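You operate a simulated robot arm through the tools that you are given. There is no shell and no other tool. Be economical: measure what you need, move in short steps, check, and stop when the job is done.

Carry out the task below with a simulated robot arm. There is one attempt and no reset: what you move stays moved.

TASK
Slide the blue felt pad along the wall end of the breakfast bar until it stands next to the black vase.
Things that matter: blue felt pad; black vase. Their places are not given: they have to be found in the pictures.

It is judged by the outcome, as a careful person would: the job done as asked, and still so three seconds after it is handed in. It fails if anything else is knocked over, pushed out of place, dropped, spilled or broken.

THE ROBOT
A 6-joint arm with a two-finger parallel gripper, fixed in place. Base frame: the origin is at the foot of the arm, x ahead of it, y to its left, z up; the work surface is at about z = 920. Lengths are in mm, angles in rad, forces in N, time in s.
With the tool pointing down near the work surface it reaches from about 240 to 660 mm from the base axis. Its first joint turns from -1.152 to 1.152 rad. Payload 2.9 kg.
Tool frame: the origin (TCP) lies between the finger pads and is the grasp point; the fingertips stand 30 mm ahead of it; z points along the fingers, y is the line along which they close. The gripper opens to 110 mm. The fingers are 20 mm wide and 10 mm thick; the gripper's body (48 by 112 mm) begins 55 mm behind the TCP.
Orientation is that of the tool frame in the base frame, as a unit quaternion [w, x, y, z]. With the fingers straight down and closing along the base's y, the tool's x points along the base's -x, its y along +y and its z along -z.

THE INTERFACE
- The arm moves only by the tool play_rows. Its argument "plan" is a list of rows, each an object of numbers (a shift or turn left out is 0, a gripper value left out holds the last): "hand": the closure in counts, from 0 (fully open) to 255 (shut); "dx", "dy", "dz": the shift along the base's x, y, z in mm; "rx", "ry", "rz": the turn, a rotation vector about the base's x, y, z in rad. In form: [{"hand": .., "dx": .., "dy": .., "dz": .., "rx": .., "ry": .., "rz": ..}, ...]. A call has 1 to 8 rows; each row is the pose to reach, as a shift and turn from the pose commanded when the call began. A row lasts 0.2 s, in which the tool goes at most 50 mm and 0.15 rad; a call with a longer step from one row to the next is refused whole, and so is a gripper value outside its range. A pose out of reach is approached as far as the arm can. The call stops where the force on the tool passes 40 N (or 10 N more than at its start, if that is more) or the arm is blocked; 0.2 s more then pass. The fingers move at their own pace (about 108 mm/s each) and stop on an object; they squeeze with about 40 N. The grip force told is the motor's: it shows also when the fingers shut on nothing. Time passes only in rows, and 0.2 s behind the last, so rows that repeat a pose let the fingers close. It gives the time, the measured TCP pose, the force on the tool (base axes), the opening and the grip force at its end, in the units of the frame above (readings bear some noise).
- Cameras (640 x 400 px; columns grow to the right, rows downward): "scene" is fixed at [76.6, 426.3, 1405.6]; the picture's right is [-0.79, -0.61, 0.00], its down [-0.22, 0.29, -0.93] and it looks along [0.57, -0.74, -0.36] (base axes); focal length 373 px, centre (320, 200). "wrist" rides on the gripper at [-36, 0, -57] in the tool frame; the picture's right is [0.00, -1.00, 0.00], its down [0.97, 0.00, -0.24] and it looks along [0.24, 0.00, 0.97] (tool axes); focal length 218 px, centre (320, 200).
- snapshot(camera): a new picture of that camera. No time passes.
- measure_at(camera, pixels): for up to 12 pixels [column, row] of the newest picture of that camera ("zoom" is the newest enlarged one), the place [x, y, z] in the base frame of the surface seen there, good to about 2 mm. No time passes.
- close_up(camera, box): a new picture of the part [left, top, right, bottom] of that camera's present view, enlarged. No time passes.
- hand_in(): hands the job in; it is judged then, once.

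Work in short steps. Measure before you move; look again where a grasp or a placing could have gone wrong, and mend it. You have 60 turns and 20 pictures in all, the two below and enlarged ones among them. Open the gripper and draw the arm clear of the work before you hand the job in, unless the task says otherwise; then end with one line.

The tools are called after "Call:" as a command line: name --argument value ..., lists and objects as JSON in quotes. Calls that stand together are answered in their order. play_rows: Moves the arm, as the interface text tells. Its arguments: {"type":"object","properties":{"plan":{"type":"array","items":{"type":"object","properties":{"hand":{"type":"number"},"dx":{"type":"number"},"dy":{"type":"number"},"dz":{"type":"number"},"rx":{"type":"number"},"ry":{"type":"number"},"rz":{"type":"number"}}}}},"required":["plan"]} The other tools are called the same way: snapshot (camera) takes a picture; measure_at (camera, pixels) gives the place of the surface under pixels of a picture; close_up (camera, box) takes an enlarged picture of a part of a camera's view; hand_in () hands the job in.

At the start:

```text
time: 0.0
tool_pos: [370.6, -235.2, 1143.0]
ee_rot: [0.0, 0.0, 1.0, -0.001]
contact_force: [0.1, -0.1, -0.1]
gripper_width: 110.1
grasp_force: 0.0
```

scene: 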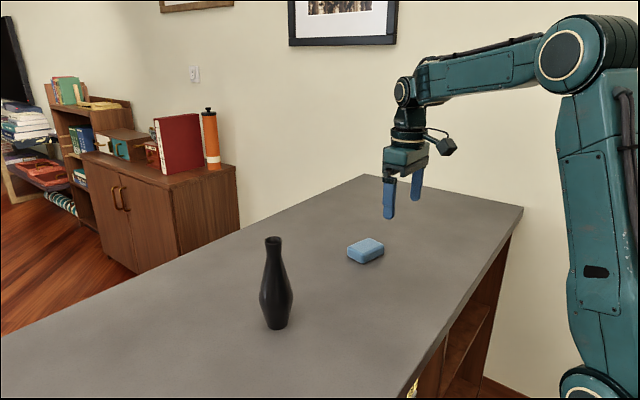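
wrist: 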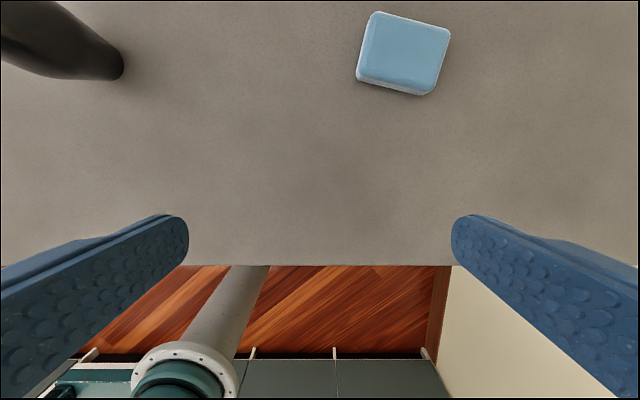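

The blue pad is at about scene (366,250), wrist (403,53), and the black vase at scene (276,285). I'll enlarge and measure both.

Call:
close_up --camera "scene" --box '[230, 210, 422, 330]'

Call:
measure_at --camera "wrist" --pixels '[[377, 14], [449, 34], [357, 78], [422, 94], [403, 53], [122, 75], [110, 78], [125, 62], [320, 262], [360, 130], [440, 265], [200, 265]]'

Call:
measure_at --camera "scene" --pixels '[[366, 245], [276, 285], [263, 290], [290, 290], [276, 328], [273, 240], [365, 177], [522, 208], [347, 250], [365, 262], [383, 255], [268, 325]]'

```text
3.33 times, centred on (326, 270) of scene
```

zoom: 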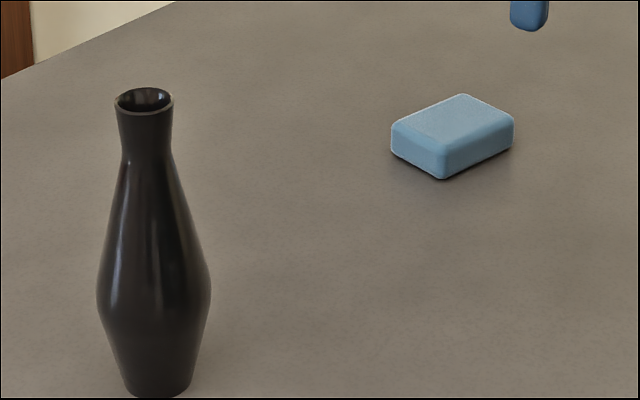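

```text
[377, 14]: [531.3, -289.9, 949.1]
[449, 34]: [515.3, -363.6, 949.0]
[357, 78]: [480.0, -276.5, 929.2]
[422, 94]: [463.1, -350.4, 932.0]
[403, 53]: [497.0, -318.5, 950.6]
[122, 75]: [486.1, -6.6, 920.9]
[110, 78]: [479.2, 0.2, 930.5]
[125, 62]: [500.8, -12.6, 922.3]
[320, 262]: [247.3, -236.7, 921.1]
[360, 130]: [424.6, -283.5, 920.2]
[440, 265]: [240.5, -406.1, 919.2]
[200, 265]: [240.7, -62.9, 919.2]
```

```text
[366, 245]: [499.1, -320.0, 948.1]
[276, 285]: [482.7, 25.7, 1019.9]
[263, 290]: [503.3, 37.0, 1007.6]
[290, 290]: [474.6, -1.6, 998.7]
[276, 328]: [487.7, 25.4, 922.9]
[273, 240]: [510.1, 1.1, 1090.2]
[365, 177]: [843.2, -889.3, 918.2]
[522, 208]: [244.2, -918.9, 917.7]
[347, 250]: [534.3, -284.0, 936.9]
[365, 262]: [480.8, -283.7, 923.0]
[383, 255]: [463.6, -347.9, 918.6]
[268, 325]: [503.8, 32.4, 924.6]
```

The pad's centre is about (498,-320), with its top at 950. It measures roughly 75 × 53 mm and its long axis is turned about -0.21 rad from y. The vase axis is near (503,8). I'll grip across the short side with the camera away from the vase, so I'm turning the tool by -1.78 rad while still high and moving over the pad.

Call:
play_rows --plan '[{"hand": 0, "dx": 16, "dy": -10, "rz": -0.14}, {"dx": 32, "dy": -21, "rz": -0.28}, {"dx": 48, "dy": -32, "rz": -0.42}, {"dx": 64, "dy": -43, "rz": -0.56}, {"dx": 80, "dy": -54, "rz": -0.7}, {"dx": 96, "dy": -65, "rz": -0.84}, {"dx": 112, "dy": -75, "rz": -0.98}, {"dx": 127, "dy": -85, "rz": -1.12}]'

Call:
play_rows --plan '[{"rz": -0.14, "dz": -10}, {"rz": -0.28, "dz": -20}, {"rz": -0.42, "dz": -35}, {"rz": -0.56, "dz": -50}, {"rz": -0.66, "dz": -70}, {"rz": -0.66, "dz": -90}]'

Call:
snapshot --camera "wrist"

```text
time: 1.8
tool_pos: [498.2, -319.5, 1142.8]
ee_rot: [0.0, 0.533, 0.846, 0.0]
contact_force: [1.2, 0.2, -0.5]
gripper_width: 109.9
grasp_force: 0.1
```

```text
time: 3.2
tool_pos: [498.3, -318.2, 1051.4]
ee_rot: [0.0, 0.778, 0.628, -0.001]
contact_force: [0.4, 0.2, -0.3]
gripper_width: 110.1
grasp_force: 0.1
```

```text
16 pictures are left
```

wrist: 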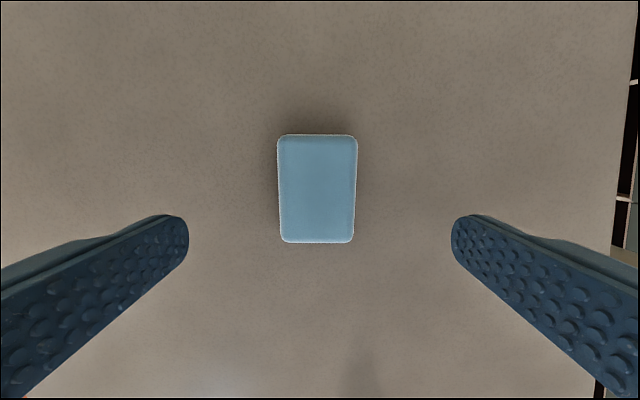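

The pad is centred and square between the fingers at wrist (318,188). I'll go down to z≈956.

Call:
play_rows --plan '[{"dz": -25}, {"dz": -50}, {"dz": -70}, {"dz": -85}, {"dz": -96}, {"dz": -96}]'

Call:
snapshot --camera "scene"

```text
time: 4.6
tool_pos: [497.1, -319.7, 956.6]
ee_rot: [0.0, 0.777, 0.629, -0.001]
contact_force: [-1.0, 0.2, -0.1]
gripper_width: 109.9
grasp_force: 0.0
```

```text
15 pictures are left
```

scene: 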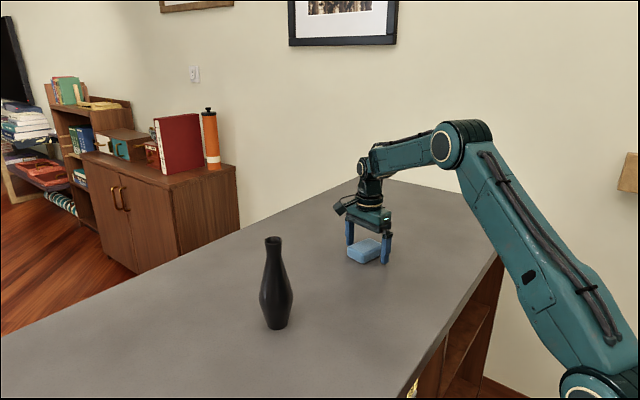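

The fingers straddle the pad without touching anything, so I'll close them.

Call:
play_rows --plan '[{"hand": 255}, {"hand": 255}, {"hand": 255}]'

```text
time: 5.4
tool_pos: [495.6, -318.6, 956.5]
ee_rot: [0.0, 0.777, 0.63, 0.0]
contact_force: [0.3, 0.0, 1.0]
gripper_width: 58.5
grasp_force: 40.1
```

It's gripped at a 58 mm opening. Now I'll slide it along +y on the surface, stopping well short of the vase first.

Call:
play_rows --plan '[{"dy": 15}, {"dy": 38}, {"dy": 61}, {"dy": 84}, {"dy": 107}, {"dy": 130}, {"dy": 150}, {"dy": 160}]'

Call:
snapshot --camera "scene"

Call:
snapshot --camera "wrist"

```text
time: 7.2
tool_pos: [497.0, -157.8, 956.0]
ee_rot: [0.0, 0.777, 0.63, 0.0]
contact_force: [-1.2, -2.9, 6.6]
gripper_width: 58.9
grasp_force: 40.0
```

```text
14 pictures are left
```

scene: 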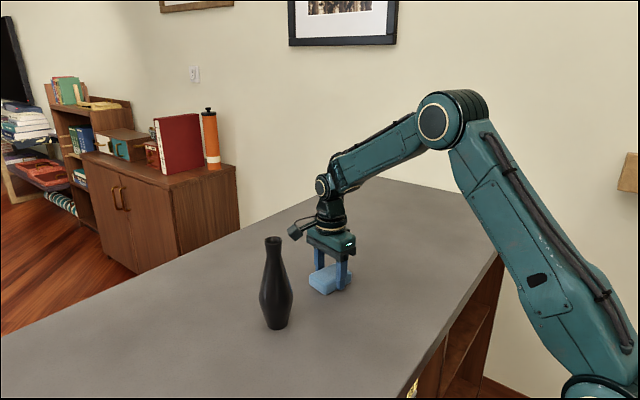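

```text
13 pictures are left
```

wrist: 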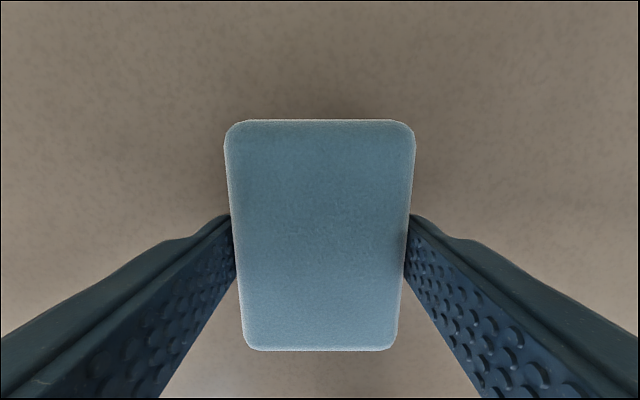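

A dark boom sticks out from the wrist toward the vase at scene (295,232). I'll measure it against the vase before going further.

Call:
close_up --camera "scene" --box '[232, 190, 392, 340]'

Call:
measure_at --camera "scene" --pixels '[[293, 233], [298, 236], [290, 230], [302, 221], [312, 243], [327, 244], [273, 238], [281, 240], [318, 290], [328, 220]]'

```text
2.67 times, centred on (312, 265) of scene
```

zoom: 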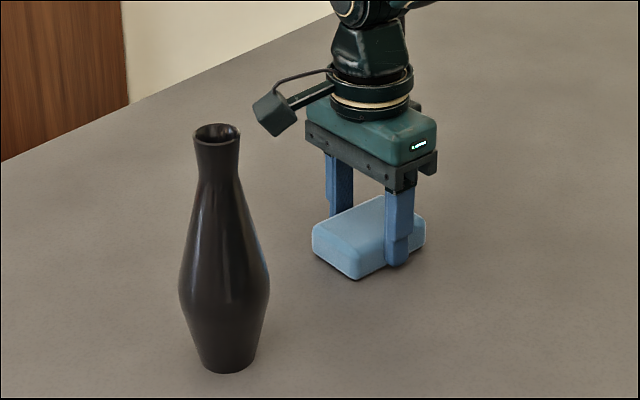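

```text
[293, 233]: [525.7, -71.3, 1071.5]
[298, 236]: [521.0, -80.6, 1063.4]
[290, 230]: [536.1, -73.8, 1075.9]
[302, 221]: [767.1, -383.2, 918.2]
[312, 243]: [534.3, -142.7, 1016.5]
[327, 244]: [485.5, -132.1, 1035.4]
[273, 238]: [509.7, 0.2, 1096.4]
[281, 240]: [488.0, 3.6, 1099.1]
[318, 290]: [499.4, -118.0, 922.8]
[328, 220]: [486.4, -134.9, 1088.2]
```

The boom reaches about 88 mm ahead of the TCP at z≈1070, so it would hit the vase neck. I'll release, lift, turn the tool by π so the boom faces away, and grip again.

Call:
play_rows --plan '[{"hand": 0}, {"hand": 0}, {"hand": 0}, {"dz": 25}, {"dz": 60}, {"dz": 95}]'

Call:
play_rows --plan '[{"rz": 0.14}, {"rz": 0.28}, {"rz": 0.42}, {"rz": 0.56}, {"rz": 0.7}, {"rz": 0.84}, {"rz": 0.98}, {"rz": 1.12}]'

Call:
play_rows --plan '[{"rz": 0.14}, {"rz": 0.28}, {"rz": 0.42}, {"rz": 0.56}, {"rz": 0.7}, {"rz": 0.84}, {"rz": 0.98}, {"rz": 1.12}]'

Call:
play_rows --plan '[{"rz": 0.14}, {"rz": 0.28}, {"rz": 0.42}, {"rz": 0.56}, {"rz": 0.7}, {"rz": 0.84}, {"rz": 0.9}, {"rz": 0.9}]'

Call:
snapshot --camera "wrist"

Call:
snapshot --camera "scene"

```text
time: 8.6
tool_pos: [495.7, -157.7, 1049.4]
ee_rot: [0.0, 0.778, 0.628, 0.0]
contact_force: [0.6, -0.7, 0.2]
gripper_width: 109.8
grasp_force: 0.1
```

```text
time: 10.4
tool_pos: [498.9, -158.4, 1049.6]
ee_rot: [0.0, 0.323, 0.946, -0.001]
contact_force: [0.6, 0.5, 0.2]
gripper_width: 109.8
grasp_force: 0.1
```

```text
time: 12.2
tool_pos: [498.8, -159.1, 1051.4]
ee_rot: [-0.001, -0.229, 0.973, 0.0]
contact_force: [-0.2, 0.0, -0.8]
gripper_width: 110.0
grasp_force: 0.1
```

```text
time: 14.0
tool_pos: [498.7, -158.4, 1051.4]
ee_rot: [0.0, -0.629, 0.777, 0.001]
contact_force: [0.1, -0.3, 0.5]
gripper_width: 110.1
grasp_force: 0.0
```

```text
11 pictures are left
```

wrist: 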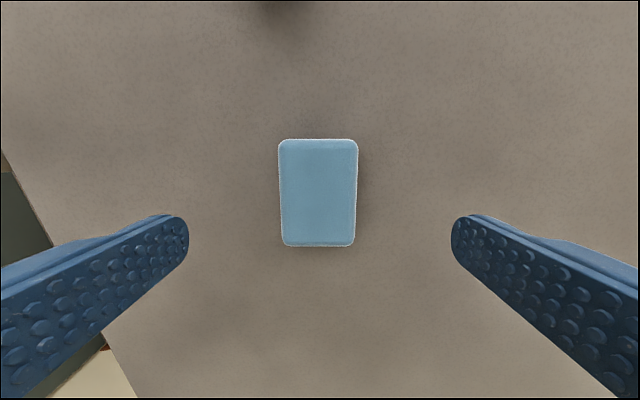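

```text
10 pictures are left
```

scene: 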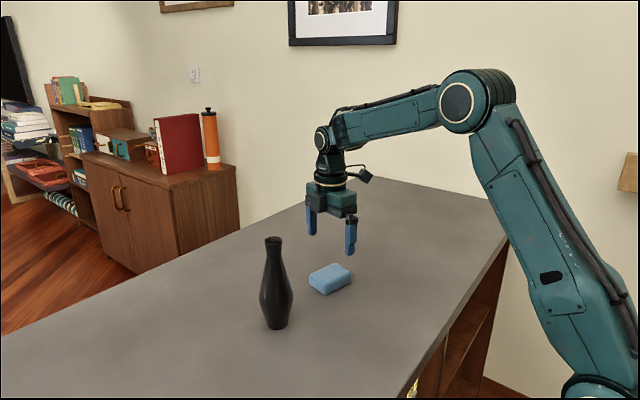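

The boom now points away from the vase and the pad is square at wrist (318,192). I'll measure the pad and the vase foot, which shows at wrist (280,10).

Call:
measure_at --camera "wrist" --pixels '[[280, 140], [357, 140], [283, 245], [353, 245], [264, 3], [280, 9], [296, 4], [300, 2], [280, 14]]'

Call:
play_rows --plan '[{"dz": -25}, {"dz": -50}, {"dz": -70}, {"dz": -85}, {"dz": -94}, {"dz": -94}]'

Call:
play_rows --plan '[{"hand": 255}, {"hand": 255}, {"hand": 255}]'

```text
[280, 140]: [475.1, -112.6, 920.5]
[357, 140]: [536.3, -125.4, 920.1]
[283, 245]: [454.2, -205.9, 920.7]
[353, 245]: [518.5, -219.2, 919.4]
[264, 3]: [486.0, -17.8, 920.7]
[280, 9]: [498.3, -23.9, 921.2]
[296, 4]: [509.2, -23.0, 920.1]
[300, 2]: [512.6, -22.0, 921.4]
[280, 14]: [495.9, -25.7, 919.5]
```

```text
time: 15.4
tool_pos: [498.7, -160.4, 956.5]
ee_rot: [0.0, -0.628, 0.778, 0.0]
contact_force: [0.1, 0.1, -0.8]
gripper_width: 109.9
grasp_force: 0.0
```

```text
time: 16.2
tool_pos: [499.0, -158.3, 957.1]
ee_rot: [0.0, -0.629, 0.778, 0.0]
contact_force: [-0.5, 0.0, 0.2]
gripper_width: 59.2
grasp_force: 39.8
```

It's gripped again. The vase foot starts near y≈-20 and the pad's front edge is near -118, so I'll slide +60 and check.

Call:
play_rows --plan '[{"dy": 12}, {"dy": 25}, {"dy": 38}, {"dy": 50}, {"dy": 60}, {"dy": 60}]'

Call:
snapshot --camera "wrist"

Call:
close_up --camera "scene" --box '[232, 190, 392, 340]'

```text
time: 17.6
tool_pos: [497.1, -99.9, 957.0]
ee_rot: [-0.001, -0.629, 0.778, 0.0]
contact_force: [0.9, -1.0, 1.4]
gripper_width: 58.8
grasp_force: 40.0
```

```text
9 pictures are left
```

wrist: 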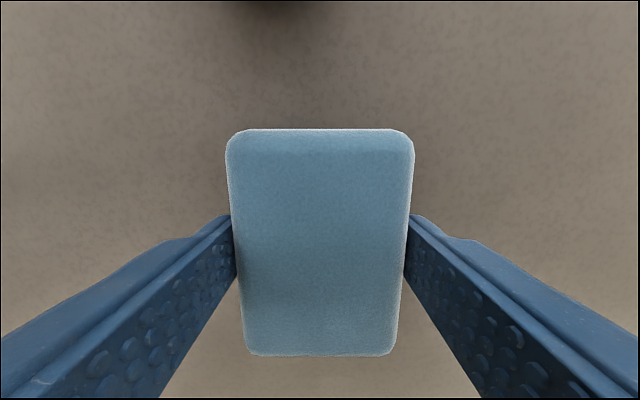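

```text
2.67 times, centred on (312, 265) of scene
```

zoom: 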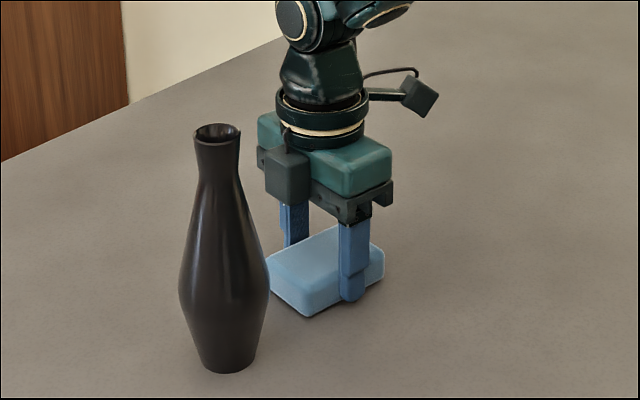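

The camera block on the gripper now faces the vase at zoom (285,175). I'll measure how far it reaches, along with the pad edge and the vase.

Call:
measure_at --camera "zoom" --pixels '[[285, 155], [285, 175], [270, 180], [300, 180], [285, 195], [230, 145], [240, 290], [255, 290], [215, 290], [230, 360], [290, 310], [310, 310]]'

Call:
measure_at --camera "wrist" --pixels '[[235, 132], [320, 128], [405, 132], [280, 10], [300, 8], [260, 8]]'

```text
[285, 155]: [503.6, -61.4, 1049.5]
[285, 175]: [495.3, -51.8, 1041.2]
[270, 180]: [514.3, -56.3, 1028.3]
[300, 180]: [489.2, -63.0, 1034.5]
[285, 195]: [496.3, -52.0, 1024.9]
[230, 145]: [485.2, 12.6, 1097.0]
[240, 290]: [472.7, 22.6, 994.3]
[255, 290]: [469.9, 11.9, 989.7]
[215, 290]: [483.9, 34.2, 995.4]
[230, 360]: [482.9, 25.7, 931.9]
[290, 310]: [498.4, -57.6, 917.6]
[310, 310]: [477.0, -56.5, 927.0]
```

```text
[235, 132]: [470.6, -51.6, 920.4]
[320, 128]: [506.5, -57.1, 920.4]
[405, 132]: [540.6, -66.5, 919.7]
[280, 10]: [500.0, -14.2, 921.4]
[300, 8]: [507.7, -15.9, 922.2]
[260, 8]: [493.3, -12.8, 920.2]
```

The camera block (y≈-52) is about 28 mm from the vase and the pad is about 42 mm from the vase foot. I'll open, move 20 mm back along the pad, re-grip and slide it 25 mm further, so the block only advances about 5 mm net.

Call:
play_rows --plan '[{"hand": 0}, {"hand": 0}, {"hand": 0}, {"dx": -2, "dy": -10}, {"dx": -4, "dy": -20}, {"dx": -4, "dy": -20}]'

Call:
play_rows --plan '[{"hand": 255}, {"hand": 255}, {"hand": 255}, {"dy": 8}, {"dy": 16}, {"dy": 22}, {"dy": 25}, {"dy": 25}]'

Call:
snapshot --camera "wrist"

Call:
close_up --camera "scene" --box '[232, 190, 392, 340]'

```text
time: 19.0
tool_pos: [493.3, -118.1, 957.4]
ee_rot: [0.0, -0.628, 0.778, -0.001]
contact_force: [0.2, 0.0, 0.3]
gripper_width: 110.1
grasp_force: 0.1
```

```text
time: 20.8
tool_pos: [493.2, -93.3, 957.5]
ee_rot: [0.0, -0.628, 0.778, 0.0]
contact_force: [-0.7, 0.3, 0.0]
gripper_width: 58.8
grasp_force: 40.6
```

```text
7 pictures are left
```

wrist: 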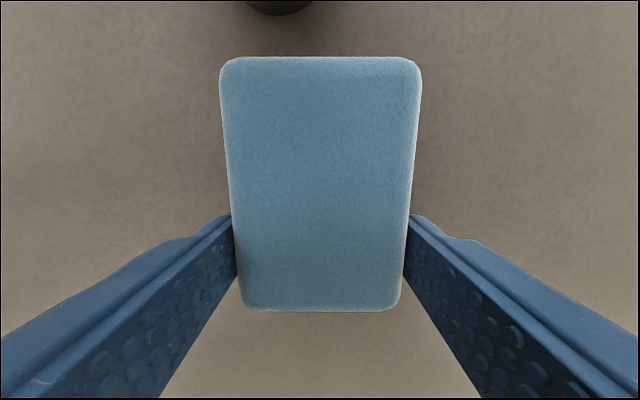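

```text
2.67 times, centred on (312, 265) of scene
```

zoom: 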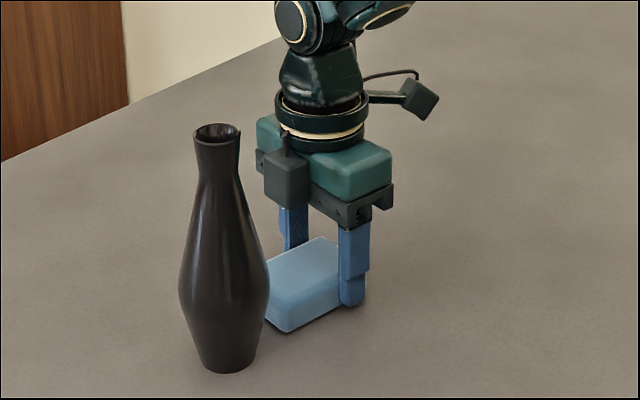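

The vase foot shows at wrist (280,12), close ahead of the pad's front edge at row 57. I'll measure the gap.

Call:
measure_at --camera "wrist" --pixels '[[240, 60], [280, 66], [320, 66], [280, 54], [280, 18], [280, 13], [280, 10], [300, 10], [260, 10]]'

```text
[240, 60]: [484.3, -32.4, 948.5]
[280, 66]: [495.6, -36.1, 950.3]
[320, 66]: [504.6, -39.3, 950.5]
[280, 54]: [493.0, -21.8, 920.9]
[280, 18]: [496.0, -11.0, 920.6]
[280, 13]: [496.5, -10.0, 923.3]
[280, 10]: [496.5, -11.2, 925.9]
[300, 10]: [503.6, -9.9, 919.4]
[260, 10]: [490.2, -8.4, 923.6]
```

There's about a 22 mm gap with no contact, so the pad is next to the vase. I'll release it, lift and draw clear.

Call:
play_rows --plan '[{"hand": 0}, {"hand": 0}, {"hand": 0}, {"dz": 25}, {"dz": 60}, {"dz": 100, "dy": -20}, {"dz": 140, "dy": -60}, {"dz": 180, "dy": -100}]'

Call:
play_rows --plan '[{"dy": -40}, {"dy": -80}, {"dy": -100}, {"dy": -100}]'

Call:
snapshot --camera "scene"

```text
refused: row 7 steps farther than a row can; nothing moved
```

```text
time: 21.8
tool_pos: [493.4, -193.7, 957.8]
ee_rot: [0.0, -0.63, 0.777, 0.0]
contact_force: [-0.1, 1.7, 4.5]
gripper_width: 58.8
grasp_force: 39.9
```

```text
5 pictures are left
```

scene: 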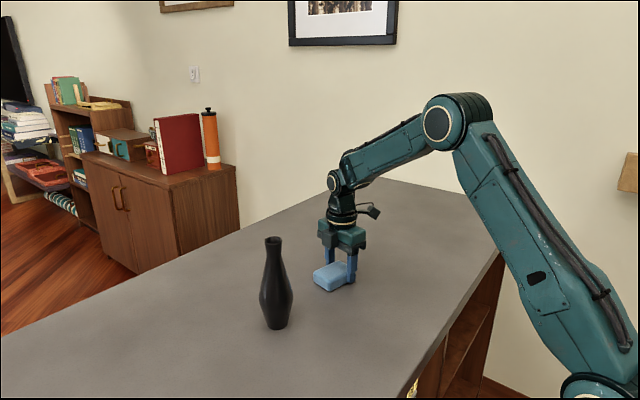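

The release call was refused, and the second call dragged the still-gripped pad back 100 mm. That was my mistake in sending both together. Nothing else was disturbed, so I'll slide it back the same 100 mm and check.

Call:
play_rows --plan '[{"dy": 20}, {"dy": 40}, {"dy": 60}, {"dy": 76}, {"dy": 88}, {"dy": 96}, {"dy": 100}, {"dy": 100}]'

Call:
snapshot --camera "wrist"

Call:
measure_at --camera "wrist" --pixels '[[240, 60], [280, 66], [320, 66], [280, 18], [280, 13], [300, 10]]'

```text
time: 23.6
tool_pos: [494.2, -93.4, 956.1]
ee_rot: [0.0, -0.629, 0.777, 0.0]
contact_force: [0.0, 0.3, -0.2]
gripper_width: 58.9
grasp_force: 39.9
```

```text
4 pictures are left
```

wrist: 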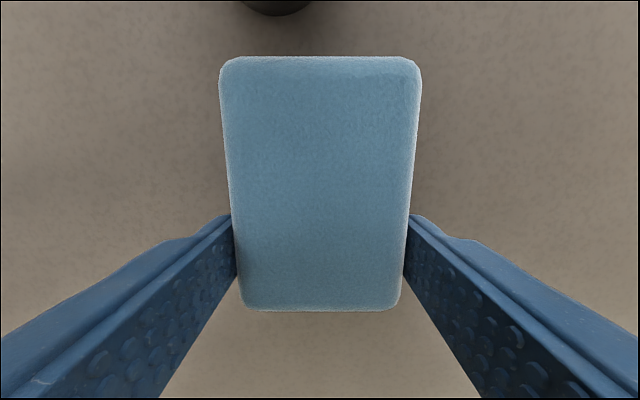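

```text
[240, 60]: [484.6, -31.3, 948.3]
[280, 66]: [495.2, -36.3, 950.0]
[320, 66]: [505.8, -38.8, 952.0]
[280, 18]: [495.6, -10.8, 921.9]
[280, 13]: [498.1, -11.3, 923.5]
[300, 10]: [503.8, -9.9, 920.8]
```

The pad is back in the same spot with the same gap. Now I'll release and lift, with shorter steps this time.

Call:
play_rows --plan '[{"hand": 0}, {"hand": 0}, {"hand": 0}, {"dz": 20}, {"dz": 50}, {"dz": 85}, {"dz": 120}, {"dz": 155}]'

```text
time: 25.4
tool_pos: [495.4, -93.7, 1113.9]
ee_rot: [0.0, -0.629, 0.778, 0.001]
contact_force: [0.1, 0.2, -0.2]
gripper_width: 109.9
grasp_force: 0.0
```

The gripper is open and lifted. I'll draw it away from the vase and check.

Call:
play_rows --plan '[{"dy": -35}, {"dy": -70}, {"dy": -105}, {"dy": -140}, {"dy": -170}, {"dy": -170}]'

Call:
snapshot --camera "scene"

```text
time: 26.8
tool_pos: [494.1, -264.9, 1111.9]
ee_rot: [0.0, -0.629, 0.778, 0.0]
contact_force: [0.4, -0.2, 0.0]
gripper_width: 110.0
grasp_force: 0.0
```

```text
3 pictures are left
```

scene: 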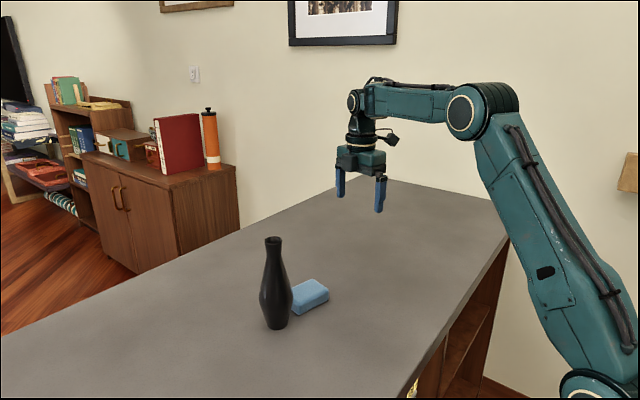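

The pad lies beside the vase, the vase hasn't moved, and the arm is clear, so I'm handing in.

Call:
hand_in

```text
The job is handed in.
```

The blue felt pad now lies flat on the bar about 20 mm from the black vase; the vase was not touched, and the arm is open and clear.
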